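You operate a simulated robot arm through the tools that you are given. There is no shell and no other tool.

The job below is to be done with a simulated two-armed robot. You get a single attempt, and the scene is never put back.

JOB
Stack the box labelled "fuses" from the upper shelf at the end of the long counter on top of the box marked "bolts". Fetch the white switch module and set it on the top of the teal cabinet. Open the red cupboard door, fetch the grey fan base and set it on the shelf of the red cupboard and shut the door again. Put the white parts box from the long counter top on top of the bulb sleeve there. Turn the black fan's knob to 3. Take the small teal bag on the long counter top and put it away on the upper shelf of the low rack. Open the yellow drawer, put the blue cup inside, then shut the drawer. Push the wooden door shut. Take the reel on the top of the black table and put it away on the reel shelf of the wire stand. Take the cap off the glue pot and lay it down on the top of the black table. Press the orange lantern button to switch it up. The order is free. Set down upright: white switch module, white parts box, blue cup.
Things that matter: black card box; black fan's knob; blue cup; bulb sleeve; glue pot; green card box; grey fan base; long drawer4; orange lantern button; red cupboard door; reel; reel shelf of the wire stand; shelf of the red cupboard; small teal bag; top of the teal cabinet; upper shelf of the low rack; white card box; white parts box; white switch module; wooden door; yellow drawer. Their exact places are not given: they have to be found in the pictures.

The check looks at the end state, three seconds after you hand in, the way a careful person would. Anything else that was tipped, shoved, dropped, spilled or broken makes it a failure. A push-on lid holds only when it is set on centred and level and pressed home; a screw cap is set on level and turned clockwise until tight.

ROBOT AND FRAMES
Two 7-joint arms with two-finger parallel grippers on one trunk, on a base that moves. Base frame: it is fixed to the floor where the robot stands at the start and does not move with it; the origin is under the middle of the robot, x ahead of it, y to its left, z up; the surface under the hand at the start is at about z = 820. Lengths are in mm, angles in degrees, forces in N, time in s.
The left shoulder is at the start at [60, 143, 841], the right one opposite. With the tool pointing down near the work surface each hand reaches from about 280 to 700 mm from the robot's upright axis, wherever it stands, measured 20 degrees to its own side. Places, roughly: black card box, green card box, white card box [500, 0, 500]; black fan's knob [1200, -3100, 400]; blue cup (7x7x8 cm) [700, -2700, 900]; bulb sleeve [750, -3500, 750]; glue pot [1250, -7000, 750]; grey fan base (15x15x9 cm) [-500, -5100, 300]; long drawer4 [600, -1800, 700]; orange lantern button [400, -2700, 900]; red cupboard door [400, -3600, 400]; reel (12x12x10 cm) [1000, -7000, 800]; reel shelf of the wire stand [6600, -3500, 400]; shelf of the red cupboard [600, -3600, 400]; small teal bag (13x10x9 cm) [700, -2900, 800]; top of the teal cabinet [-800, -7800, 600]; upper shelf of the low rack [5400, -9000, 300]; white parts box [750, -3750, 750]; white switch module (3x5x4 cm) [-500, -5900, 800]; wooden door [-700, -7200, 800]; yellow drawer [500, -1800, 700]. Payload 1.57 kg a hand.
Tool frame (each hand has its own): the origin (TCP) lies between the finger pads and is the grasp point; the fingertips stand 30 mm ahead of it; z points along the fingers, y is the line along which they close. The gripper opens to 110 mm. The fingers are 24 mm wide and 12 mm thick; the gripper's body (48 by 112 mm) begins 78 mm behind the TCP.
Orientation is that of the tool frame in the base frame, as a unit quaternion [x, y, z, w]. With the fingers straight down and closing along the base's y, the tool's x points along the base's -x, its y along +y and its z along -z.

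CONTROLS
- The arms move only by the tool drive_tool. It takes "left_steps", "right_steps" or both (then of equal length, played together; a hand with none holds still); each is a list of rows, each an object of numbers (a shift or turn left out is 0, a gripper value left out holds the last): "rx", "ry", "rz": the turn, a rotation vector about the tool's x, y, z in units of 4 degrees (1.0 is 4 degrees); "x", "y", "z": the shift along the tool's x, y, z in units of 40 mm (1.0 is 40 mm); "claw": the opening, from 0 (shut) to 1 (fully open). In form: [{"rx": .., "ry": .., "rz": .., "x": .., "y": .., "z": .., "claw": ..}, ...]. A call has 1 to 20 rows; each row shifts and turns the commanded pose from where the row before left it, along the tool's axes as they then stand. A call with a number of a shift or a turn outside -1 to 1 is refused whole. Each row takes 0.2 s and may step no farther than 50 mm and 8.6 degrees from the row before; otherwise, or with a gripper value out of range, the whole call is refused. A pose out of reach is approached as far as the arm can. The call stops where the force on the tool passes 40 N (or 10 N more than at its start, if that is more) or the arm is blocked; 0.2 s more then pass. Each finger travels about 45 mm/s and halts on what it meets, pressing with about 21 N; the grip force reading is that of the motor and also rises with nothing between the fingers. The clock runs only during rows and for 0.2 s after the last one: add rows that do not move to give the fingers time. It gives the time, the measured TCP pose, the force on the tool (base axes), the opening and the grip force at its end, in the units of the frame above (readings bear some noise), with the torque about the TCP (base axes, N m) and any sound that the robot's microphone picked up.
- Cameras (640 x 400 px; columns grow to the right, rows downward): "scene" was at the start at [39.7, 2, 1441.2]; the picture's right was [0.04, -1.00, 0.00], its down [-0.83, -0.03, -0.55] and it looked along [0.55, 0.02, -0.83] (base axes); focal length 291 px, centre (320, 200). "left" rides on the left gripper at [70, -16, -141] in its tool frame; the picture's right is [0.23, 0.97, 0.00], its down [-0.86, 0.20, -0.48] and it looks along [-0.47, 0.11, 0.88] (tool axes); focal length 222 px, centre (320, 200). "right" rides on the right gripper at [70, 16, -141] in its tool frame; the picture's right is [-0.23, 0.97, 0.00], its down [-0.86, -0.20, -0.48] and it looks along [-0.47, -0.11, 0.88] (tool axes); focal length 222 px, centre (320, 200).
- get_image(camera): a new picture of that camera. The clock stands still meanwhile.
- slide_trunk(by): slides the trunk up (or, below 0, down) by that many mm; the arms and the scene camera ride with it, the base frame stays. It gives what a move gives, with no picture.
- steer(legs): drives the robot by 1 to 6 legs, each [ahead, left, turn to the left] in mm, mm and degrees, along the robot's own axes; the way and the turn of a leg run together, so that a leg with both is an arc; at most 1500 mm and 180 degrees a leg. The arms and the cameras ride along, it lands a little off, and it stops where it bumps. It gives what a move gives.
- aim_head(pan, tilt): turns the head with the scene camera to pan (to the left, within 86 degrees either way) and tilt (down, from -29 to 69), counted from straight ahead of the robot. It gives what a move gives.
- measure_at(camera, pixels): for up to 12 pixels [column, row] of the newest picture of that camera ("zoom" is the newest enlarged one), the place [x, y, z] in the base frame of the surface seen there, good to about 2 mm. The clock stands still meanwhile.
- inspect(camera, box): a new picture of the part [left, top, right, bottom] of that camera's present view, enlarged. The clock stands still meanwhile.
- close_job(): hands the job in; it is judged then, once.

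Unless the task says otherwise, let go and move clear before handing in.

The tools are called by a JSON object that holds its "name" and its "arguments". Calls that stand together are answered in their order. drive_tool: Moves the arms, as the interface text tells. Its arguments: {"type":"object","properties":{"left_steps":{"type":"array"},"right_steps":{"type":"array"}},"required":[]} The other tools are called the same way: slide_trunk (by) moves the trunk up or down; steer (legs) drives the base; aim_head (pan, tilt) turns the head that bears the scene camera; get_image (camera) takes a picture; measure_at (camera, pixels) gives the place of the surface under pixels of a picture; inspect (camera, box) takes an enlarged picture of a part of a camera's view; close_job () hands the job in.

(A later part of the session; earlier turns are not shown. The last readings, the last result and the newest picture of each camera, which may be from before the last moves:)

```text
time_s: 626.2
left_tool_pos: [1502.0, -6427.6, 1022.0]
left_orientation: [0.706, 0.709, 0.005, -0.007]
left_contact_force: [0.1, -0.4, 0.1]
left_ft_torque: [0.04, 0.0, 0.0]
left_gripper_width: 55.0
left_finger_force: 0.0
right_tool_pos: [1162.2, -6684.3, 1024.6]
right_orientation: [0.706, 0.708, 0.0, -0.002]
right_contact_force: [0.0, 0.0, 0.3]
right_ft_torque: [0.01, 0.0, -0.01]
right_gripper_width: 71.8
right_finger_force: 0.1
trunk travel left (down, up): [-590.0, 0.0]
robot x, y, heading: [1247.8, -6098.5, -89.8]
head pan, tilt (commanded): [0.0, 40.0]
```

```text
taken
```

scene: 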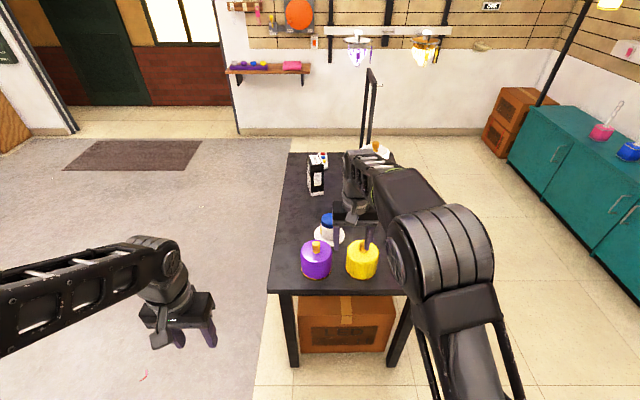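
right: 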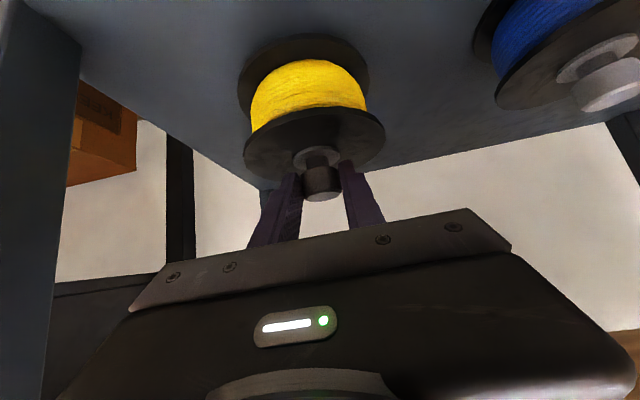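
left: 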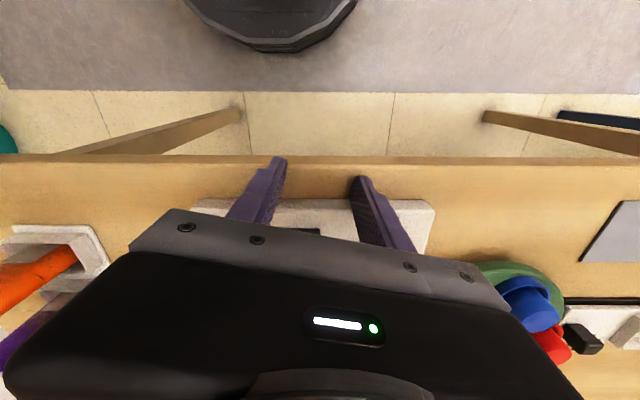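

Pull the right hand back, drive closer, and zoom on the glue pot.

{"name": "drive_tool", "arguments": {"right_steps": [{"x": 0.95}, {"x": 0.95}, {"x": 0.95}, {"x": 0.95}, {"x": 0.95}, {"y": -0.9}, {"y": -0.9}]}}

{"name": "steer", "arguments": {"legs": [[275, 0, 0]]}}

{"name": "aim_head", "arguments": {"pan": 0, "tilt": 45}}

{"name": "get_image", "arguments": {"camera": "scene"}}

{"name": "inspect", "arguments": {"camera": "scene", "box": [280, 190, 400, 280]}}

```text
time_s: 627.9
left_tool_pos: [1502.7, -6426.8, 1022.1]
left_orientation: [0.705, 0.709, 0.005, -0.007]
left_contact_force: [-0.8, -0.2, 1.0]
left_ft_torque: [-0.01, -0.04, -0.01]
left_gripper_width: 54.9
left_finger_force: 0.1
right_tool_pos: [1088.7, -6496.0, 1024.0]
right_orientation: [0.706, 0.709, 0.0, -0.002]
right_contact_force: [0.4, 0.6, 0.4]
right_ft_torque: [0.0, -0.03, 0.02]
right_gripper_width: 71.6
right_finger_force: 0.1
trunk travel left (down, up): [-590.0, 0.0]
robot x, y, heading: [1246.0, -6096.1, -89.7]
head pan, tilt (commanded): [0.0, 40.0]
```

```text
time_s: 629.8
left_tool_pos: [1499.0, -6705.5, 1020.3]
left_orientation: [0.708, 0.706, 0.005, -0.008]
left_contact_force: [-0.1, -0.3, 0.2]
left_ft_torque: [0.01, -0.01, 0.01]
left_gripper_width: 55.0
left_finger_force: 0.1
right_tool_pos: [1085.2, -6770.1, 1023.6]
right_orientation: [0.709, 0.705, 0.001, -0.003]
right_contact_force: [0.0, 0.8, -0.7]
right_ft_torque: [0.04, 0.0, -0.01]
right_gripper_width: 71.5
right_finger_force: 0.1
trunk travel left (down, up): [-590.0, 0.0]
robot x, y, heading: [1245.8, -6372.8, -90.4]
head pan, tilt (commanded): [0.0, 40.0]
```

```text
time_s: 630.4
left_tool_pos: [1499.3, -6703.3, 1022.6]
left_orientation: [0.708, 0.706, 0.005, -0.008]
left_contact_force: [0.0, -0.4, -0.1]
left_ft_torque: [-0.01, -0.05, 0.04]
left_gripper_width: 55.0
left_finger_force: 0.0
right_tool_pos: [1085.5, -6769.5, 1024.8]
right_orientation: [0.709, 0.705, 0.001, -0.001]
right_contact_force: [0.4, -1.2, 0.4]
right_ft_torque: [-0.02, -0.01, -0.02]
right_gripper_width: 71.3
right_finger_force: 0.1
trunk travel left (down, up): [-590.0, 0.0]
robot x, y, heading: [1246.7, -6372.5, -90.6]
head pan, tilt (commanded): [0.0, 45.0]
```

```text
taken
```

scene: 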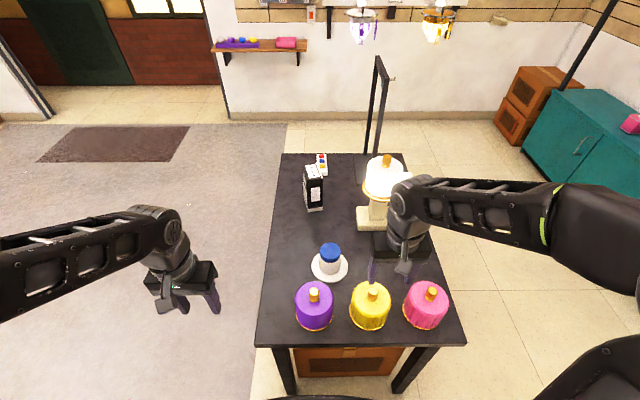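

```text
4.44 times, centred on (340, 235) of scene
```

zoom: 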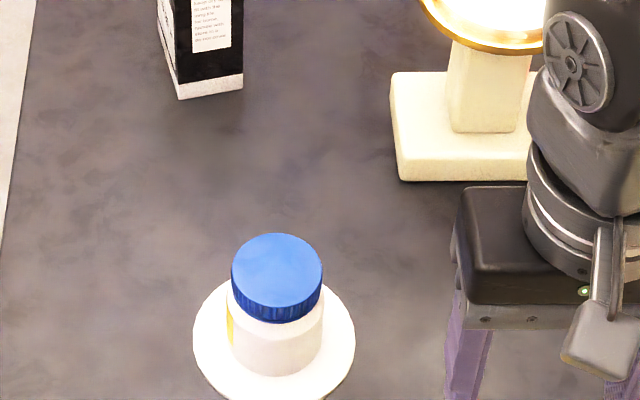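

A ridged blue screw cap on a white jar standing in a saucer. Measure it.

{"name": "inspect", "arguments": {"camera": "scene", "box": [305, 230, 360, 290]}}

{"name": "measure_at", "arguments": {"camera": "zoom", "pixels": [[290, 110], [235, 110], [345, 110], [290, 75], [290, 150], [290, 185], [290, 215], [290, 260], [240, 260], [350, 260], [200, 230], [290, 300]]}}

```text
6.67 times, centred on (332, 260) of scene
```

zoom: 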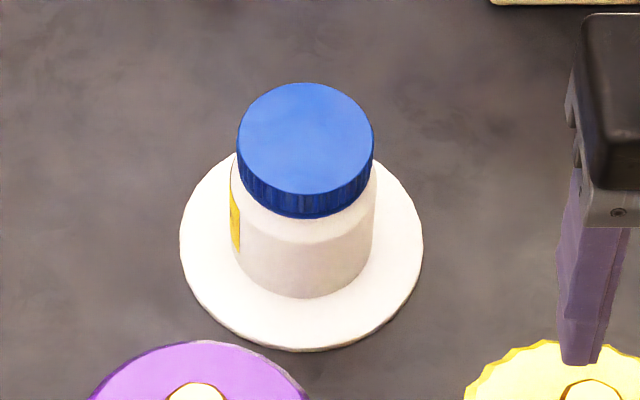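

```text
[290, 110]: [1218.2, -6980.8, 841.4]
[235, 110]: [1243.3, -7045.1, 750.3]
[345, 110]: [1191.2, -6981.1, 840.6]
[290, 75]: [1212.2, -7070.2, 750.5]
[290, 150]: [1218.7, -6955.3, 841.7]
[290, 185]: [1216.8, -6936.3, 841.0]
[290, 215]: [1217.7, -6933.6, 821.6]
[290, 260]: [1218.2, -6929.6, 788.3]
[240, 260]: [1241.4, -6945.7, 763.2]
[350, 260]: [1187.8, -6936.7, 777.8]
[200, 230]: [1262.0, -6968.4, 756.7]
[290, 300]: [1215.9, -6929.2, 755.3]
```

Cap: centre ≈(1211,-6963), ⌀≈68, z 815–841; jar below it in a saucer. I'll use the left hand to steady the jar from the +x side and the right hand to unscrew. First re-orient the left hand (yaw 75° right, then tilt 75°).

{"name": "drive_tool", "arguments": {"left_steps": [{"x": -0.735, "y": -0.495, "z": 0.36, "claw": 1}, {"x": -0.735, "y": -0.495, "z": 0.36, "claw": 1}, {"x": -0.735, "y": -0.495, "z": 0.36}, {"x": -0.735, "y": -0.495, "z": 0.36}, {"x": -0.735, "y": -0.495, "z": 0.36}, {"rz": 1}, {"rz": 1}, {"rz": 1}, {"rz": 1}, {"rz": 1}, {"rz": 1}, {"rz": 1}, {"rz": 1}, {"rz": 1}]}}

{"name": "drive_tool", "arguments": {"left_steps": [{"rz": 1}, {"rz": 1}, {"rz": 1}, {"rz": 1}, {"rz": 1}, {"rz": 1}, {"rz": 1}, {"rz": 1}, {"rz": 1}, {"rz": 0.75}, {}]}}

{"name": "get_image", "arguments": {"camera": "scene"}}

```text
time_s: 633.4
left_tool_pos: [1400.3, -6849.9, 946.7]
left_orientation: [0.891, 0.453, 0.002, -0.008]
left_contact_force: [0.2, 0.3, 0.0]
left_ft_torque: [-0.02, 0.01, 0.01]
left_gripper_width: 110.0
left_finger_force: 0.0
right_tool_pos: [1085.4, -6768.3, 1023.5]
right_orientation: [0.709, 0.705, 0.001, -0.001]
right_contact_force: [0.3, 0.0, -0.2]
right_ft_torque: [0.0, 0.01, -0.01]
right_gripper_width: 71.6
right_finger_force: 0.1
trunk travel left (down, up): [-590.0, 0.0]
robot x, y, heading: [1247.1, -6372.7, -90.3]
head pan, tilt (commanded): [0.0, 45.0]
```

```text
time_s: 635.8
left_tool_pos: [1399.6, -6848.6, 947.6]
left_orientation: [0.992, 0.13, 0.001, -0.009]
left_contact_force: [0.6, -0.1, -0.5]
left_ft_torque: [-0.01, 0.02, -0.01]
left_gripper_width: 109.9
left_finger_force: 0.0
right_tool_pos: [1086.1, -6769.1, 1024.1]
right_orientation: [0.709, 0.705, 0.002, -0.002]
right_contact_force: [-0.2, 0.0, 0.5]
right_ft_torque: [0.02, -0.01, 0.0]
right_gripper_width: 71.5
right_finger_force: 0.1
trunk travel left (down, up): [-590.0, 0.0]
robot x, y, heading: [1250.5, -6371.3, -90.2]
head pan, tilt (commanded): [0.0, 45.0]
```

```text
taken
```

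scene: 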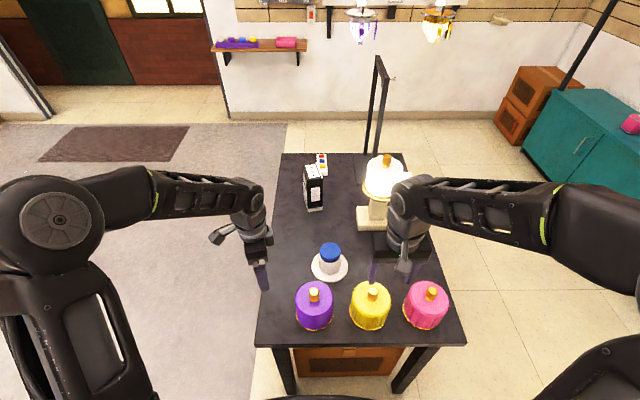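

Yaw is right. Now tilt 75°.

{"name": "drive_tool", "arguments": {"left_steps": [{"ry": -1}, {"ry": -1}, {"ry": -1}, {"ry": -1}, {"ry": -1}, {"ry": -1}, {"ry": -1}, {"ry": -1}, {"ry": -1}, {"ry": -1}, {"ry": -1}, {"ry": -1}, {"ry": -1}, {"ry": -1}, {"ry": -1}, {"ry": -1}, {"ry": -1}, {"ry": -1}, {"ry": -0.75}]}}

{"name": "get_image", "arguments": {"camera": "scene"}}

{"name": "get_image", "arguments": {"camera": "left"}}

```text
time_s: 639.8
left_tool_pos: [1400.1, -6850.7, 947.5]
left_orientation: [0.786, 0.108, -0.604, 0.073]
left_contact_force: [-0.6, -0.5, 0.2]
left_ft_torque: [-0.02, 0.02, 0.0]
left_gripper_width: 110.1
left_finger_force: 0.0
right_tool_pos: [1086.0, -6769.4, 1023.9]
right_orientation: [0.709, 0.705, 0.001, -0.002]
right_contact_force: [-0.4, -0.4, -0.5]
right_ft_torque: [-0.03, 0.0, 0.0]
right_gripper_width: 71.5
right_finger_force: 0.0
trunk travel left (down, up): [-590.0, 0.0]
robot x, y, heading: [1249.3, -6370.2, -90.1]
head pan, tilt (commanded): [0.0, 45.0]
```

```text
taken
```

scene: 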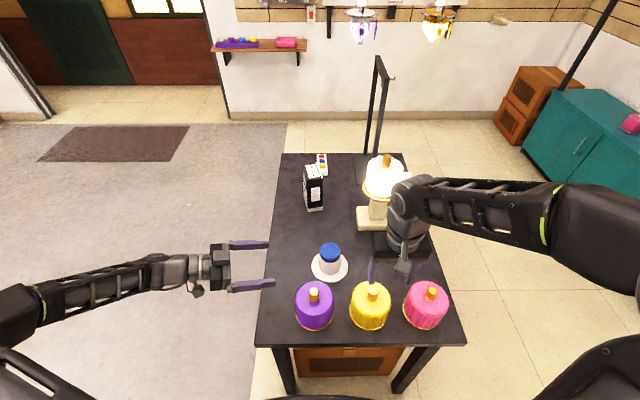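

```text
taken
```

left: 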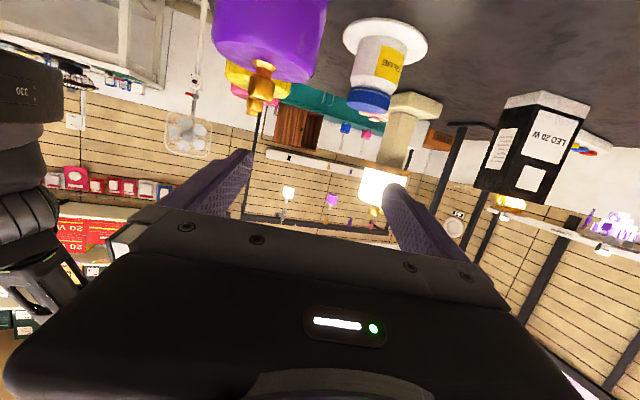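

The left hand now points toward the jar from +x. Move to a stand-off 130 mm from the jar, fingers at z≈819.

{"name": "drive_tool", "arguments": {"left_steps": [{"x": 0.63, "y": 0.388, "z": 0.727, "claw": 0.86}, {"x": 0.63, "y": 0.388, "z": 0.727}, {"x": 0.63, "y": 0.388, "z": 0.727}, {"x": 0.63, "y": 0.388, "z": 0.727}, {}]}}

{"name": "get_image", "arguments": {"camera": "left"}}

{"name": "inspect", "arguments": {"camera": "scene", "box": [200, 200, 400, 330]}}

```text
time_s: 641.0
left_tool_pos: [1331.1, -6928.7, 819.0]
left_orientation: [0.786, 0.108, -0.604, 0.073]
left_contact_force: [1.0, 0.3, -0.8]
left_ft_torque: [0.02, 0.03, 0.02]
left_gripper_width: 94.7
left_finger_force: 0.1
right_tool_pos: [1085.3, -6768.7, 1023.9]
right_orientation: [0.709, 0.706, 0.001, -0.002]
right_contact_force: [1.3, 0.3, 0.4]
right_ft_torque: [-0.02, -0.03, 0.01]
right_gripper_width: 71.7
right_finger_force: 0.0
trunk travel left (down, up): [-590.0, 0.0]
robot x, y, heading: [1247.6, -6374.1, -90.3]
head pan, tilt (commanded): [0.0, 45.0]
```

```text
taken
```

left: 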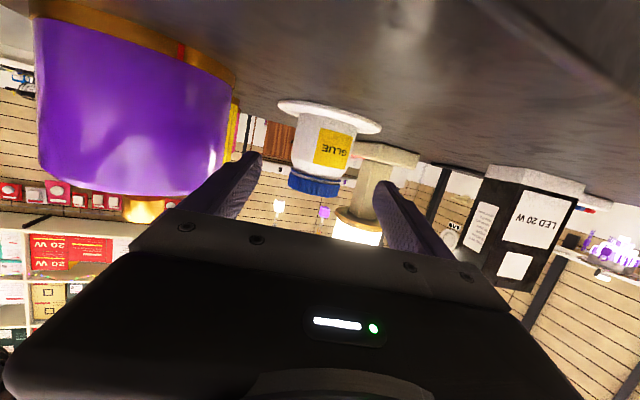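

```text
3.08 times, centred on (300, 265) of scene
```

zoom: 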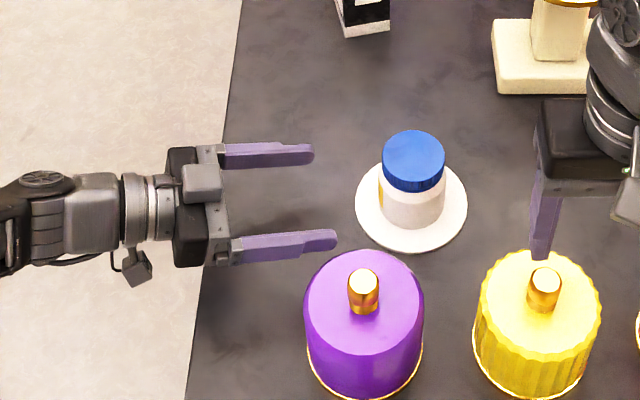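

Clear of the purple pot. Advance 128 mm around the jar body and close gently.

{"name": "drive_tool", "arguments": {"left_steps": [{"z": 0.8}, {"z": 0.8}, {"z": 0.8}, {"z": 0.8}, {}]}}

{"name": "get_image", "arguments": {"camera": "left"}}

{"name": "inspect", "arguments": {"camera": "scene", "box": [200, 200, 400, 330]}}

```text
time_s: 641.9
left_tool_pos: [1247.8, -6955.1, 802.8]
left_orientation: [0.785, 0.109, -0.605, 0.077]
left_contact_force: [2.2, 9.6, 23.0]
left_ft_torque: [1.83, -3.87, 1.44]
left_gripper_width: 94.8
left_finger_force: 0.1
right_tool_pos: [1086.3, -6767.6, 1023.5]
right_orientation: [0.708, 0.707, 0.0, -0.002]
right_contact_force: [0.3, -0.4, -0.9]
right_ft_torque: [0.01, -0.02, 0.05]
right_gripper_width: 71.9
right_finger_force: 0.0
trunk travel left (down, up): [-590.0, 0.0]
robot x, y, heading: [1245.9, -6372.0, -90.1]
head pan, tilt (commanded): [0.0, 45.0]
stopped in row 4 (left hand): the force on the tool passed its limit at 106 N (the readings are from after the stop); the commanded pose is now the measured one
```

```text
taken
```

left: 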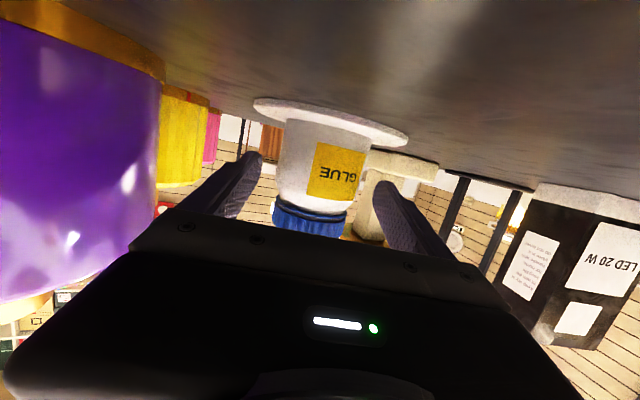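

```text
3.08 times, centred on (300, 265) of scene
```

zoom: 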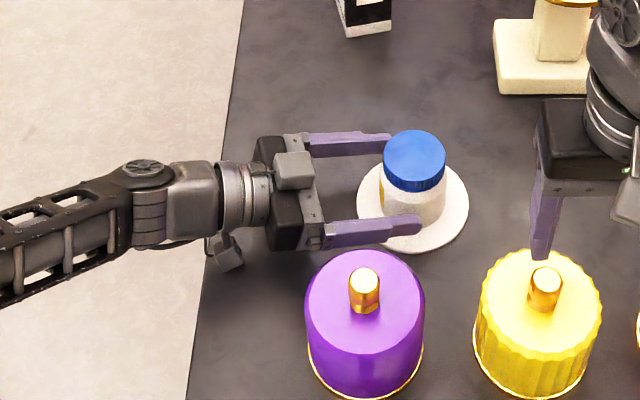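

The hand's camera bracket (below the tool) touched the table top. Back off 90 mm and reduce the tilt to 60°.

{"name": "drive_tool", "arguments": {"left_steps": [{"z": -0.6}, {"z": -0.8}, {"z": -0.8}, {"ry": 1}, {"ry": 1}, {"ry": 1}, {"ry": 0.75}, {}]}}

{"name": "get_image", "arguments": {"camera": "left"}}

{"name": "inspect", "arguments": {"camera": "scene", "box": [200, 200, 400, 330]}}

```text
time_s: 643.7
left_tool_pos: [1330.1, -6933.5, 821.1]
left_orientation: [0.858, 0.119, -0.495, 0.063]
left_contact_force: [-0.3, 0.2, 0.9]
left_ft_torque: [0.0, 0.03, -0.02]
left_gripper_width: 94.4
left_finger_force: 0.0
right_tool_pos: [1087.1, -6769.5, 1024.1]
right_orientation: [0.708, 0.706, 0.001, -0.003]
right_contact_force: [0.2, -0.2, 0.1]
right_ft_torque: [0.01, 0.01, 0.01]
right_gripper_width: 71.3
right_finger_force: 0.0
trunk travel left (down, up): [-590.0, 0.0]
robot x, y, heading: [1251.3, -6376.2, -90.4]
head pan, tilt (commanded): [0.0, 45.0]
```

```text
taken
```

left: 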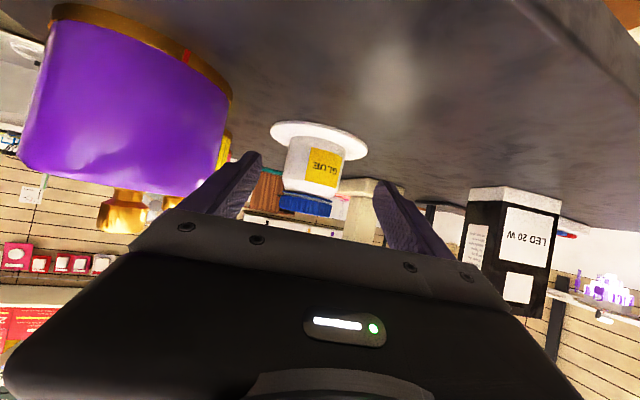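

```text
3.08 times, centred on (300, 265) of scene
```

zoom: 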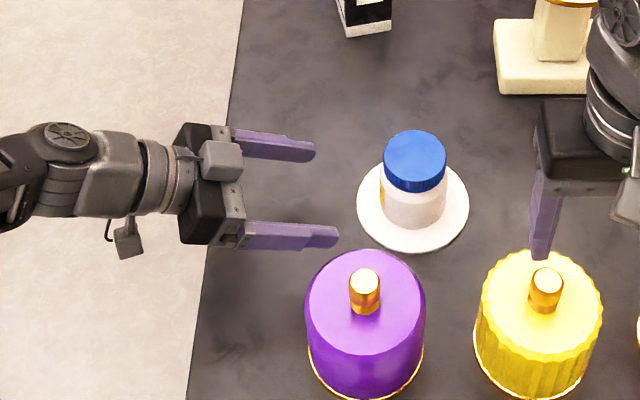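

{"name": "drive_tool", "arguments": {"left_steps": [{"x": -0.2275, "y": -0.02, "z": 0.755}, {"x": -0.2275, "y": -0.02, "z": 0.755}, {"x": -0.2275, "y": -0.02, "z": 0.755}, {"x": -0.2275, "y": -0.02, "z": 0.755}, {}]}}

{"name": "get_image", "arguments": {"camera": "left"}}

{"name": "inspect", "arguments": {"camera": "scene", "box": [240, 210, 400, 320]}}

```text
time_s: 644.9
left_tool_pos: [1207.9, -6962.1, 792.4]
left_orientation: [0.858, 0.12, -0.496, 0.064]
left_contact_force: [0.1, 0.4, 0.7]
left_ft_torque: [0.0, 0.01, 0.0]
left_gripper_width: 94.8
left_finger_force: 0.1
right_tool_pos: [1086.0, -6769.1, 1024.2]
right_orientation: [0.708, 0.706, 0.001, -0.001]
right_contact_force: [0.2, -1.0, -0.1]
right_ft_torque: [0.01, 0.01, 0.01]
right_gripper_width: 71.5
right_finger_force: 0.1
trunk travel left (down, up): [-590.0, 0.0]
robot x, y, heading: [1250.5, -6373.8, -90.4]
head pan, tilt (commanded): [0.0, 45.0]
```

```text
taken
```

left: 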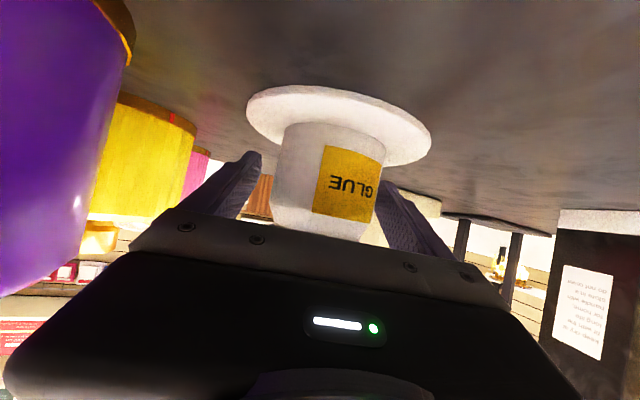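

```text
3.64 times, centred on (320, 265) of scene
```

zoom: 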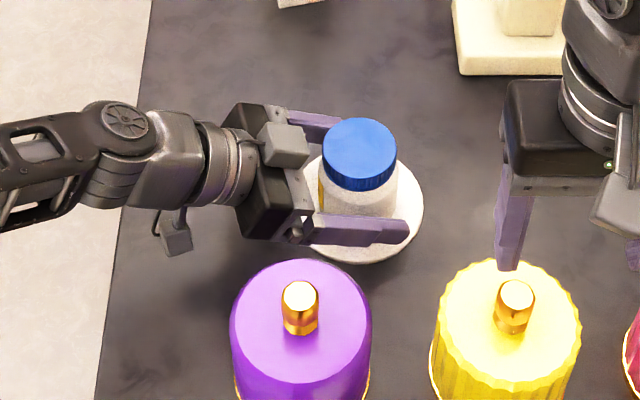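

The jar is between the left fingers. Close on it in steps.

{"name": "drive_tool", "arguments": {"left_steps": [{"y": 0.04, "claw": 0.72}, {"claw": 0.72}, {}]}}

{"name": "inspect", "arguments": {"camera": "left", "box": [180, 70, 460, 260]}}

```text
time_s: 645.7
left_tool_pos: [1208.6, -6963.1, 792.8]
left_orientation: [0.858, 0.118, -0.497, 0.062]
left_contact_force: [-0.3, 0.4, 0.1]
left_ft_torque: [0.0, -0.02, 0.04]
left_gripper_width: 79.1
left_finger_force: 0.0
right_tool_pos: [1087.4, -6769.9, 1024.0]
right_orientation: [0.709, 0.706, 0.001, -0.001]
right_contact_force: [0.6, 0.3, 0.3]
right_ft_torque: [-0.01, -0.02, -0.02]
right_gripper_width: 71.8
right_finger_force: 0.1
trunk travel left (down, up): [-590.0, 0.0]
robot x, y, heading: [1247.0, -6373.9, -90.1]
head pan, tilt (commanded): [0.0, 45.0]
```

```text
2.11 times, centred on (320, 165) of left
```

zoom: 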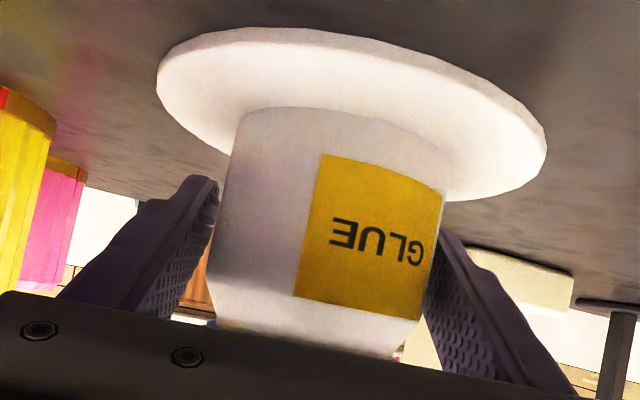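

{"name": "drive_tool", "arguments": {"left_steps": [{"claw": 0.6}, {"claw": 0.3}, {"claw": 0}, {}]}}

{"name": "inspect", "arguments": {"camera": "scene", "box": [240, 210, 400, 320]}}

{"name": "measure_at", "arguments": {"camera": "zoom", "pixels": [[360, 140], [330, 150], [390, 150], [360, 125], [360, 165]]}}

```text
time_s: 646.7
left_tool_pos: [1210.1, -6963.6, 792.4]
left_orientation: [0.858, 0.119, -0.496, 0.063]
left_contact_force: [-0.1, -1.1, -0.2]
left_ft_torque: [-0.17, 0.03, -0.05]
left_gripper_width: 70.8
left_finger_force: 21.1
right_tool_pos: [1086.2, -6768.9, 1024.5]
right_orientation: [0.709, 0.706, 0.0, -0.001]
right_contact_force: [0.4, 0.6, 0.2]
right_ft_torque: [0.02, 0.01, -0.02]
right_gripper_width: 71.5
right_finger_force: 0.0
trunk travel left (down, up): [-590.0, 0.0]
robot x, y, heading: [1244.4, -6375.0, -90.1]
head pan, tilt (commanded): [0.0, 45.0]
```

```text
3.64 times, centred on (320, 265) of scene
```

zoom: 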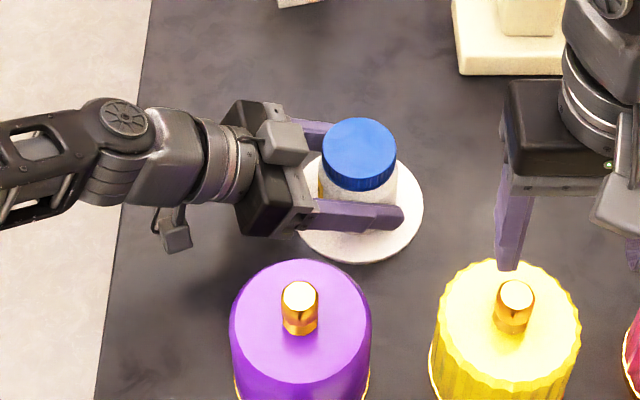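

```text
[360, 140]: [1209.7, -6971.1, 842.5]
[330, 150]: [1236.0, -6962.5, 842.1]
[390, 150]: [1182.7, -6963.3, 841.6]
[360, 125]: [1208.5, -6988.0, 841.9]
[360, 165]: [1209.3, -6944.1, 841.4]
```

The jar is held (70.8 mm). Cap centre (1209,-6963.5). Rotate the right hand 90° clockwise so its fingers will straddle the cap along y.

{"name": "drive_tool", "arguments": {"right_steps": [{"rz": 1, "claw": 0.85}, {"rz": 1}, {"rz": 1}, {"rz": 1}, {"rz": 1}, {"rz": 1}, {"rz": 1}, {"rz": 1}, {"rz": 1}, {"rz": 1}, {"rz": 1}, {"rz": 1}, {"rz": 1}, {"rz": 1}, {"rz": 1}, {"rz": 1}, {"rz": 1}, {"rz": 1}, {"rz": 1}, {"rz": 1}]}}

{"name": "drive_tool", "arguments": {"right_steps": [{"rz": 1}, {"rz": 1}, {"rz": 0.5}, {}]}}

{"name": "get_image", "arguments": {"camera": "scene"}}

```text
time_s: 650.9
left_tool_pos: [1209.8, -6963.9, 792.8]
left_orientation: [0.858, 0.119, -0.496, 0.063]
left_contact_force: [-1.3, -1.3, 0.6]
left_ft_torque: [-0.3, -0.08, -0.07]
left_gripper_width: 70.6
left_finger_force: 21.4
right_tool_pos: [1086.4, -6769.0, 1023.5]
right_orientation: [0.996, 0.085, -0.001, -0.002]
right_contact_force: [0.3, -0.3, -0.4]
right_ft_torque: [0.0, -0.05, 0.01]
right_gripper_width: 93.8
right_finger_force: 0.1
trunk travel left (down, up): [-590.0, 0.0]
robot x, y, heading: [1245.4, -6374.0, -90.2]
head pan, tilt (commanded): [0.0, 45.0]
```

```text
time_s: 651.9
left_tool_pos: [1209.7, -6964.1, 792.2]
left_orientation: [0.858, 0.119, -0.496, 0.063]
left_contact_force: [-0.2, -1.0, -0.4]
left_ft_torque: [-0.33, -0.09, -0.05]
left_gripper_width: 70.8
left_finger_force: 21.1
right_tool_pos: [1086.3, -6770.0, 1024.3]
right_orientation: [1.0, -0.002, -0.002, -0.001]
right_contact_force: [-0.1, 0.0, 0.1]
right_ft_torque: [-0.03, 0.02, -0.01]
right_gripper_width: 93.6
right_finger_force: 0.1
trunk travel left (down, up): [-590.0, 0.0]
robot x, y, heading: [1246.7, -6375.9, -90.1]
head pan, tilt (commanded): [0.0, 45.0]
```

```text
taken
```

scene: 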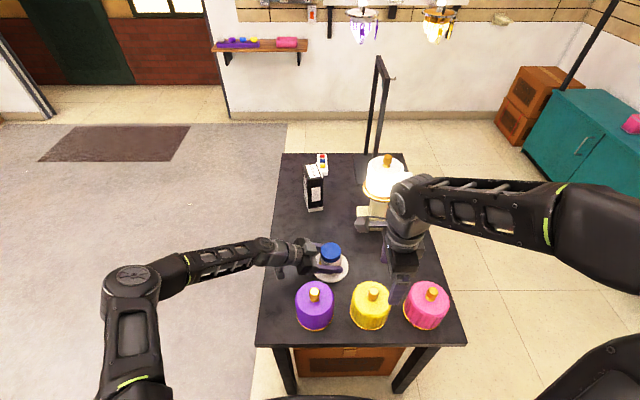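

{"name": "drive_tool", "arguments": {"right_steps": [{"x": 0.514, "y": 0.81}, {"x": 0.514, "y": 0.81}, {"x": 0.514, "y": 0.81}, {"x": 0.514, "y": 0.81}, {"x": 0.514, "y": 0.81}, {"x": 0.514, "y": 0.8}, {"z": 0.9}, {"z": 0.9}, {}]}}

{"name": "get_image", "arguments": {"camera": "right"}}

{"name": "inspect", "arguments": {"camera": "scene", "box": [240, 170, 420, 320]}}

```text
time_s: 653.9
left_tool_pos: [1210.4, -6964.7, 793.1]
left_orientation: [0.858, 0.119, -0.496, 0.062]
left_contact_force: [-0.6, 0.2, -0.3]
left_ft_torque: [-0.25, -0.04, -0.06]
left_gripper_width: 70.9
left_finger_force: 20.7
right_tool_pos: [1209.8, -6962.9, 951.0]
right_orientation: [1.0, -0.002, -0.001, -0.002]
right_contact_force: [0.1, -0.8, -0.5]
right_ft_torque: [-0.01, 0.0, 0.01]
right_gripper_width: 93.5
right_finger_force: 0.0
trunk travel left (down, up): [-590.0, 0.0]
robot x, y, heading: [1246.5, -6373.8, -90.0]
head pan, tilt (commanded): [0.0, 45.0]
```

```text
taken
```

right: 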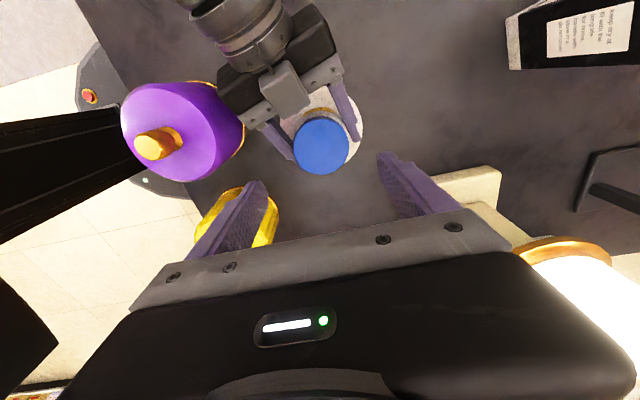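

```text
2.67 times, centred on (330, 245) of scene
```

zoom: 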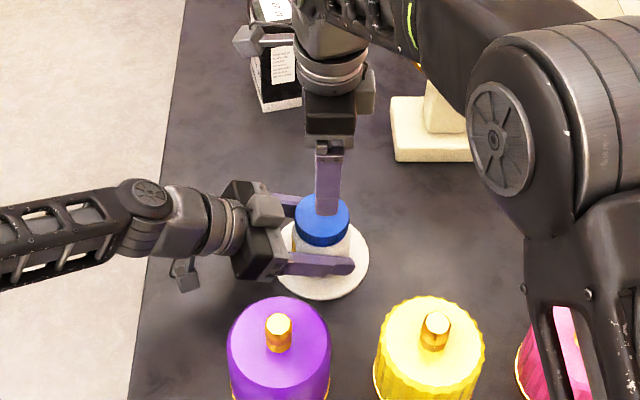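

{"name": "measure_at", "arguments": {"camera": "right", "pixels": [[321, 145], [297, 145], [345, 145], [321, 122], [321, 168]]}}

{"name": "inspect", "arguments": {"camera": "right", "box": [240, 80, 400, 200]}}

```text
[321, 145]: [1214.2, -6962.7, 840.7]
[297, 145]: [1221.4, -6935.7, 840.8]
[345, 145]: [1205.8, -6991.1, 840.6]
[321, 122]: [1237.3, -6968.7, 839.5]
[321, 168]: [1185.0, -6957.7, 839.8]
```

```text
3.33 times, centred on (320, 140) of right
```

zoom: 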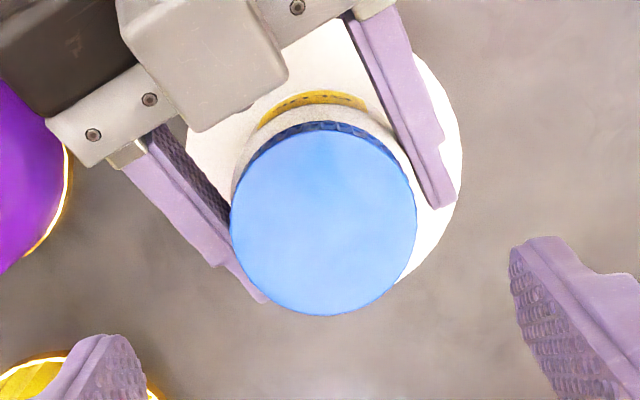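

{"name": "drive_tool", "arguments": {"right_steps": [{"x": 0.025, "z": 0.9}, {"z": 0.9}, {"z": 0.7}, {}]}}

{"name": "get_image", "arguments": {"camera": "right"}}

{"name": "inspect", "arguments": {"camera": "scene", "box": [240, 170, 420, 320]}}

```text
time_s: 654.9
left_tool_pos: [1210.1, -6963.7, 792.6]
left_orientation: [0.858, 0.118, -0.496, 0.064]
left_contact_force: [-1.6, -3.6, -6.7]
left_ft_torque: [-1.47, 0.44, -0.18]
left_gripper_width: 70.7
left_finger_force: 20.8
right_tool_pos: [1211.3, -6963.0, 853.5]
right_orientation: [1.0, -0.002, 0.0, 0.0]
right_contact_force: [-1.0, 2.9, 21.3]
right_ft_torque: [1.18, -0.2, 0.1]
right_gripper_width: 95.5
right_finger_force: 0.7
trunk travel left (down, up): [-590.0, 0.0]
robot x, y, heading: [1246.5, -6372.9, -90.1]
head pan, tilt (commanded): [0.0, 45.0]
```

```text
taken
```

right: 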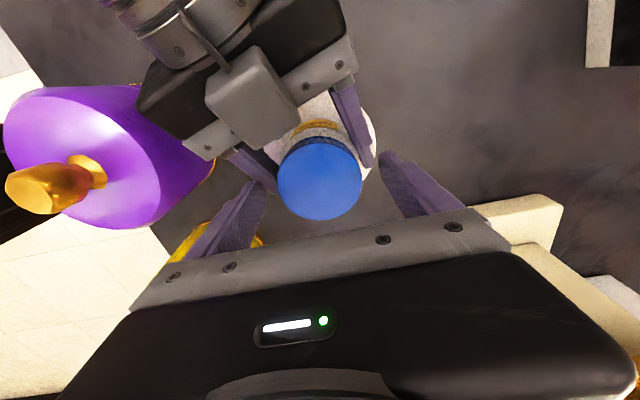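

```text
2.67 times, centred on (330, 245) of scene
```

zoom: 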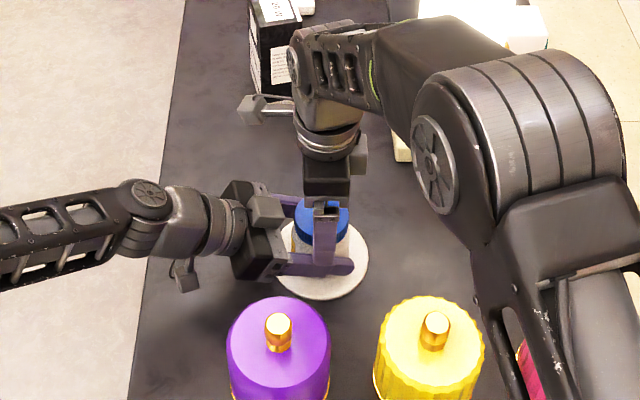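

The right fingertips rest on the left fingers (21 N). Raise 6 mm — that still overlaps the cap by ~12 mm.

{"name": "drive_tool", "arguments": {"right_steps": [{"z": -0.1}, {"z": -0.03}, {}]}}

{"name": "inspect", "arguments": {"camera": "right", "box": [200, 110, 440, 250]}}

```text
time_s: 655.7
left_tool_pos: [1209.2, -6963.9, 793.1]
left_orientation: [0.858, 0.119, -0.496, 0.061]
left_contact_force: [0.2, -0.4, -1.0]
left_ft_torque: [-0.05, -0.03, 0.01]
left_gripper_width: 70.9
left_finger_force: 20.7
right_tool_pos: [1209.6, -6962.9, 855.7]
right_orientation: [1.0, -0.002, -0.001, -0.003]
right_contact_force: [0.8, 0.8, 1.0]
right_ft_torque: [0.02, 0.01, 0.03]
right_gripper_width: 93.6
right_finger_force: 0.1
trunk travel left (down, up): [-590.0, 0.0]
robot x, y, heading: [1247.5, -6372.1, -90.3]
head pan, tilt (commanded): [0.0, 45.0]
```

```text
2.67 times, centred on (320, 180) of right
```

zoom: 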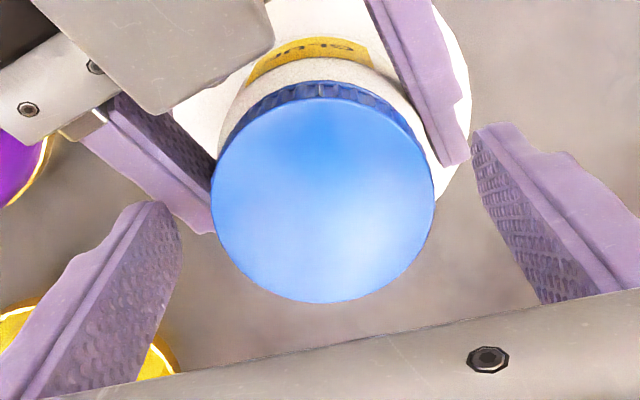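

Free now, overlapping the cap by 15 mm. Close the right hand on the cap.

{"name": "drive_tool", "arguments": {"right_steps": [{"claw": 0.7}, {"claw": 0.4}, {"claw": 0}, {}, {}]}}

{"name": "inspect", "arguments": {"camera": "right", "box": [200, 110, 440, 250]}}

```text
time_s: 656.9
left_tool_pos: [1209.5, -6965.6, 792.4]
left_orientation: [0.858, 0.119, -0.496, 0.063]
left_contact_force: [-0.7, 0.3, 0.3]
left_ft_torque: [-0.05, -0.01, 0.01]
left_gripper_width: 70.5
left_finger_force: 20.9
right_tool_pos: [1211.7, -6962.0, 855.3]
right_orientation: [1.0, -0.001, -0.001, -0.001]
right_contact_force: [0.8, 0.5, 0.1]
right_ft_torque: [-0.03, -0.03, -0.03]
right_gripper_width: 63.7
right_finger_force: 20.8
trunk travel left (down, up): [-590.0, 0.0]
robot x, y, heading: [1248.1, -6373.9, -90.3]
head pan, tilt (commanded): [0.0, 45.0]
heard: snap
```

```text
2.67 times, centred on (320, 180) of right
```

zoom: 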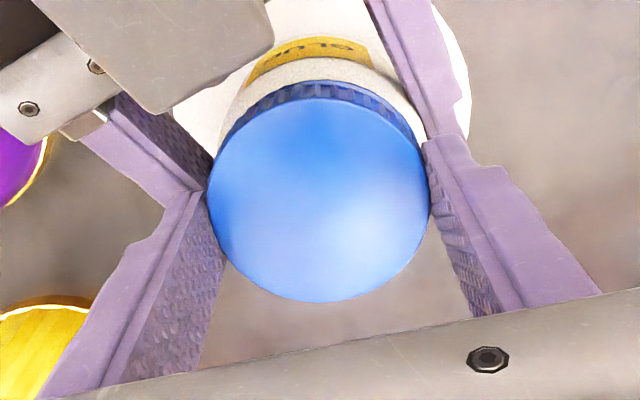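

A "snap" was heard as the cap was gripped — it may be a push-on cap that has come loose. Try lifting gently.

{"name": "drive_tool", "arguments": {"right_steps": [{"z": -0.1}, {"z": -0.2}, {"z": -0.3}, {}]}}

{"name": "inspect", "arguments": {"camera": "right", "box": [200, 90, 440, 250]}}

{"name": "inspect", "arguments": {"camera": "scene", "box": [240, 170, 420, 320]}}

```text
time_s: 657.9
left_tool_pos: [1209.3, -6963.4, 792.7]
left_orientation: [0.858, 0.119, -0.496, 0.062]
left_contact_force: [0.4, 1.4, 0.6]
left_ft_torque: [-0.05, -0.04, 0.02]
left_gripper_width: 70.7
left_finger_force: 20.9
right_tool_pos: [1209.6, -6963.7, 880.0]
right_orientation: [1.0, -0.002, 0.0, -0.002]
right_contact_force: [0.2, -1.1, 0.1]
right_ft_torque: [0.05, -0.01, -0.01]
right_gripper_width: 63.5
right_finger_force: 21.0
trunk travel left (down, up): [-590.0, 0.0]
robot x, y, heading: [1245.9, -6376.2, -90.1]
head pan, tilt (commanded): [0.0, 45.0]
```

```text
2.50 times, centred on (320, 170) of right
```

zoom: 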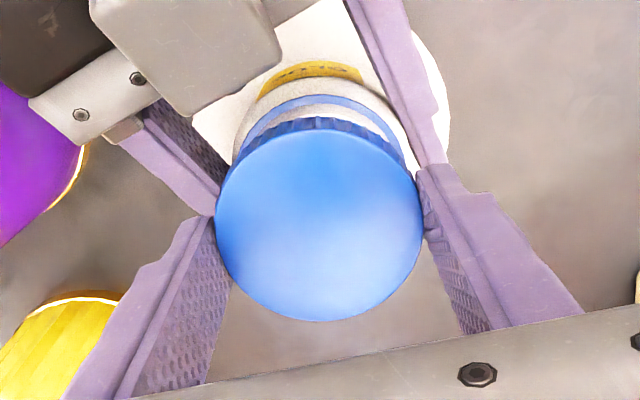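

```text
2.67 times, centred on (330, 245) of scene
```

zoom: 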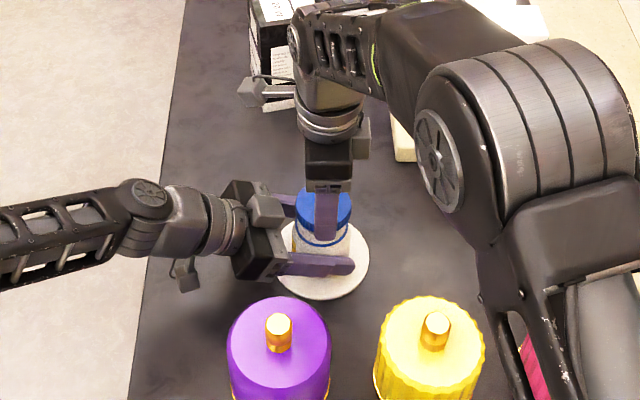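

The cap has come off cleanly (a push-on cap; jar rim visible beneath). Raise it and carry it to the free spot where the reel was.

{"name": "drive_tool", "arguments": {"right_steps": [{"z": -0.8}, {"z": -0.6}, {"x": -0.95, "y": -0.09}, {"x": -0.95, "y": -0.09}, {"x": -0.95, "y": -0.09}, {"x": -0.95, "y": -0.09}, {"x": -0.95, "y": -0.09}, {}]}}

{"name": "get_image", "arguments": {"camera": "right"}}

{"name": "get_image", "arguments": {"camera": "scene"}}

```text
time_s: 659.7
left_tool_pos: [1211.0, -6964.0, 793.0]
left_orientation: [0.858, 0.119, -0.496, 0.062]
left_contact_force: [0.0, 0.4, 0.8]
left_ft_torque: [-0.11, -0.08, 0.07]
left_gripper_width: 70.6
left_finger_force: 21.3
right_tool_pos: [1018.7, -6943.8, 937.6]
right_orientation: [1.0, -0.001, -0.002, 0.0]
right_contact_force: [-1.0, 0.1, -0.1]
right_ft_torque: [0.01, 0.03, -0.01]
right_gripper_width: 63.5
right_finger_force: 20.6
trunk travel left (down, up): [-590.0, 0.0]
robot x, y, heading: [1249.1, -6374.2, -90.3]
head pan, tilt (commanded): [0.0, 45.0]
```

```text
taken
```

right: 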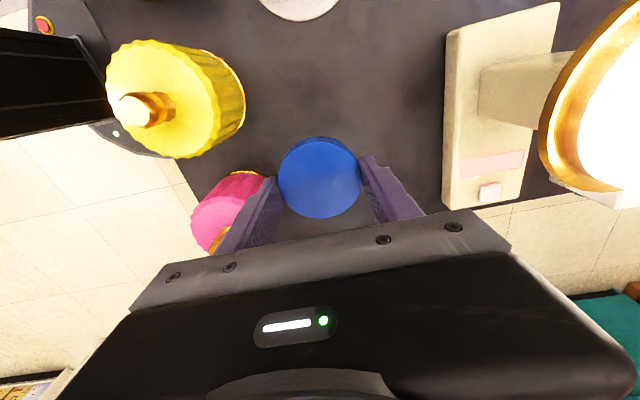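

```text
taken
```

scene: 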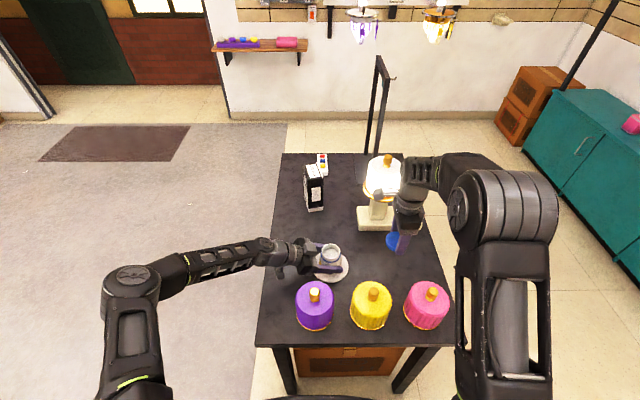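

{"name": "drive_tool", "arguments": {"right_steps": [{"z": 0.9}, {"z": 0.9}, {"z": 0.9}, {"z": 0.6}, {}]}}

{"name": "inspect", "arguments": {"camera": "scene", "box": [300, 170, 460, 320]}}

{"name": "drive_tool", "arguments": {"right_steps": [{"z": 0.1}, {"z": 0.05}, {}]}}

```text
time_s: 660.9
left_tool_pos: [1210.8, -6963.6, 792.8]
left_orientation: [0.858, 0.119, -0.496, 0.063]
left_contact_force: [0.4, 0.7, -0.1]
left_ft_torque: [-0.1, -0.12, 0.07]
left_gripper_width: 70.3
left_finger_force: 21.1
right_tool_pos: [1018.0, -6943.9, 801.7]
right_orientation: [1.0, -0.002, -0.001, -0.002]
right_contact_force: [0.6, 0.4, -0.8]
right_ft_torque: [0.0, -0.01, -0.01]
right_gripper_width: 63.5
right_finger_force: 21.0
trunk travel left (down, up): [-590.0, 0.0]
robot x, y, heading: [1248.5, -6376.4, -90.2]
head pan, tilt (commanded): [0.0, 45.0]
```

```text
2.67 times, centred on (380, 245) of scene
```

zoom: 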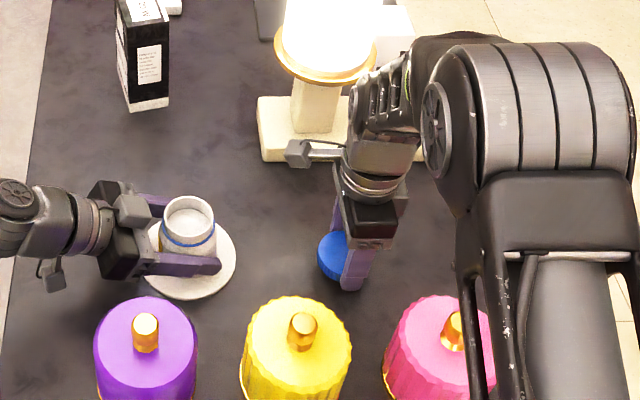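

```text
time_s: 661.7
left_tool_pos: [1209.3, -6964.1, 792.2]
left_orientation: [0.858, 0.12, -0.496, 0.063]
left_contact_force: [0.4, -0.3, -0.5]
left_ft_torque: [-0.12, -0.05, 0.0]
left_gripper_width: 70.6
left_finger_force: 21.5
right_tool_pos: [1019.7, -6943.6, 796.8]
right_orientation: [1.0, -0.001, -0.001, -0.002]
right_contact_force: [-0.9, 0.2, 0.0]
right_ft_torque: [0.01, -0.03, 0.0]
right_gripper_width: 63.1
right_finger_force: 21.1
trunk travel left (down, up): [-590.0, 0.0]
robot x, y, heading: [1248.0, -6369.0, -90.3]
head pan, tilt (commanded): [0.0, 45.0]
```

{"name": "drive_tool", "arguments": {"right_steps": [{"z": 0.05}, {"z": 0.03}, {}]}}

{"name": "drive_tool", "arguments": {"right_steps": [{"z": 0.04}, {"z": 0.03}, {}]}}

```text
time_s: 662.5
left_tool_pos: [1209.6, -6964.7, 791.5]
left_orientation: [0.858, 0.119, -0.495, 0.063]
left_contact_force: [0.1, 0.0, -0.8]
left_ft_torque: [-0.11, -0.03, 0.04]
left_gripper_width: 70.4
left_finger_force: 21.1
right_tool_pos: [1019.7, -6944.2, 795.3]
right_orientation: [1.0, -0.002, -0.001, -0.002]
right_contact_force: [0.2, 0.5, -0.2]
right_ft_torque: [0.03, 0.02, -0.02]
right_gripper_width: 63.4
right_finger_force: 21.7
trunk travel left (down, up): [-590.0, 0.0]
robot x, y, heading: [1248.4, -6374.0, -90.0]
head pan, tilt (commanded): [0.0, 45.0]
```

```text
time_s: 663.3
left_tool_pos: [1209.2, -6964.4, 793.4]
left_orientation: [0.858, 0.119, -0.496, 0.062]
left_contact_force: [0.0, -0.7, 0.0]
left_ft_torque: [-0.09, -0.09, 0.01]
left_gripper_width: 70.4
left_finger_force: 20.9
right_tool_pos: [1020.2, -6944.3, 792.8]
right_orientation: [1.0, -0.002, -0.001, -0.002]
right_contact_force: [-0.4, 0.1, 0.3]
right_ft_torque: [-0.02, 0.01, 0.0]
right_gripper_width: 63.4
right_finger_force: 21.2
trunk travel left (down, up): [-590.0, 0.0]
robot x, y, heading: [1248.1, -6371.5, -89.9]
head pan, tilt (commanded): [0.0, 45.0]
```

{"name": "drive_tool", "arguments": {"right_steps": [{"z": 0.05}, {"z": 0.05}, {}]}}

{"name": "drive_tool", "arguments": {"right_steps": [{"z": 0.05}, {"z": 0.05}, {}]}}

{"name": "get_image", "arguments": {"camera": "right"}}

```text
time_s: 664.1
left_tool_pos: [1209.4, -6964.5, 793.1]
left_orientation: [0.858, 0.118, -0.496, 0.062]
left_contact_force: [-0.6, -0.4, 0.8]
left_ft_torque: [-0.13, -0.09, -0.02]
left_gripper_width: 70.7
left_finger_force: 20.8
right_tool_pos: [1019.6, -6943.9, 788.4]
right_orientation: [1.0, -0.002, -0.001, -0.002]
right_contact_force: [-0.6, -0.1, -0.7]
right_ft_torque: [0.01, 0.02, -0.01]
right_gripper_width: 63.6
right_finger_force: 21.2
trunk travel left (down, up): [-590.0, 0.0]
robot x, y, heading: [1248.5, -6371.4, -90.4]
head pan, tilt (commanded): [0.0, 45.0]
```

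```text
time_s: 664.9
left_tool_pos: [1209.5, -6964.6, 792.4]
left_orientation: [0.858, 0.119, -0.496, 0.063]
left_contact_force: [0.7, -0.5, -0.1]
left_ft_torque: [-0.17, -0.07, 0.01]
left_gripper_width: 70.5
left_finger_force: 20.9
right_tool_pos: [1019.7, -6943.7, 785.2]
right_orientation: [1.0, -0.002, 0.0, -0.002]
right_contact_force: [0.0, 0.7, -0.1]
right_ft_torque: [0.0, 0.01, 0.05]
right_gripper_width: 63.2
right_finger_force: 21.0
trunk travel left (down, up): [-590.0, 0.0]
robot x, y, heading: [1247.5, -6373.3, -90.2]
head pan, tilt (commanded): [0.0, 45.0]
```

```text
taken
```

right: 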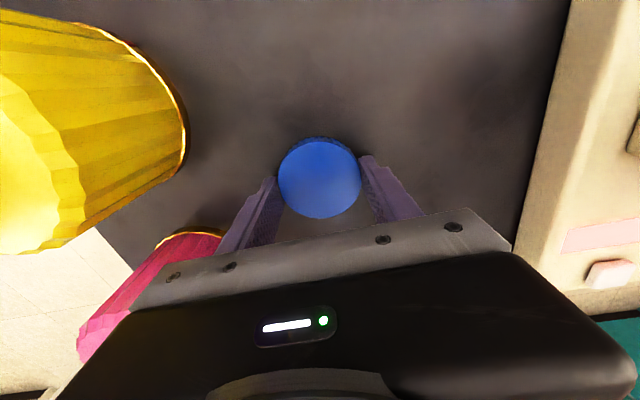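

{"name": "drive_tool", "arguments": {"right_steps": [{"z": 0.04}, {}]}}

{"name": "drive_tool", "arguments": {"right_steps": [{"z": 0.04}, {}]}}

{"name": "inspect", "arguments": {"camera": "right", "box": [240, 110, 400, 250]}}

```text
time_s: 665.5
left_tool_pos: [1209.8, -6964.4, 792.7]
left_orientation: [0.858, 0.119, -0.496, 0.062]
left_contact_force: [-0.5, -1.1, 0.3]
left_ft_torque: [-0.13, -0.08, -0.01]
left_gripper_width: 70.6
left_finger_force: 20.7
right_tool_pos: [1019.3, -6943.5, 783.5]
right_orientation: [1.0, -0.001, 0.0, -0.001]
right_contact_force: [-0.1, 0.0, 0.4]
right_ft_torque: [0.0, -0.01, 0.04]
right_gripper_width: 63.2
right_finger_force: 21.1
trunk travel left (down, up): [-590.0, 0.0]
robot x, y, heading: [1246.3, -6375.4, -90.1]
head pan, tilt (commanded): [0.0, 45.0]
```

```text
time_s: 666.1
left_tool_pos: [1208.4, -6963.5, 792.5]
left_orientation: [0.858, 0.119, -0.496, 0.063]
left_contact_force: [-0.4, -0.3, 0.1]
left_ft_torque: [-0.14, -0.03, -0.06]
left_gripper_width: 70.5
left_finger_force: 20.7
right_tool_pos: [1020.3, -6944.4, 781.3]
right_orientation: [1.0, -0.002, -0.001, -0.002]
right_contact_force: [0.8, 0.3, -0.1]
right_ft_torque: [-0.02, -0.02, 0.02]
right_gripper_width: 63.3
right_finger_force: 20.6
trunk travel left (down, up): [-590.0, 0.0]
robot x, y, heading: [1245.4, -6375.2, -90.2]
head pan, tilt (commanded): [0.0, 45.0]
```

```text
2.86 times, centred on (320, 180) of right
```

zoom: 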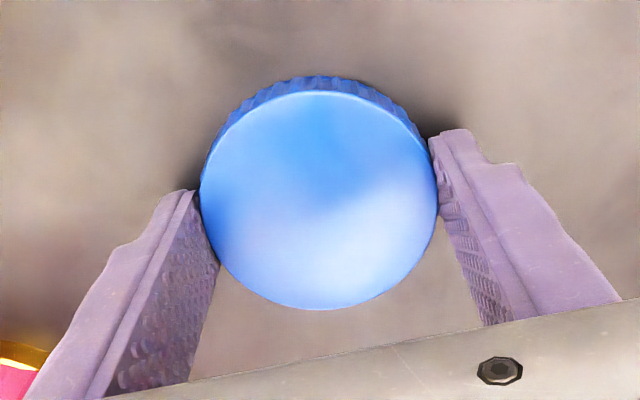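

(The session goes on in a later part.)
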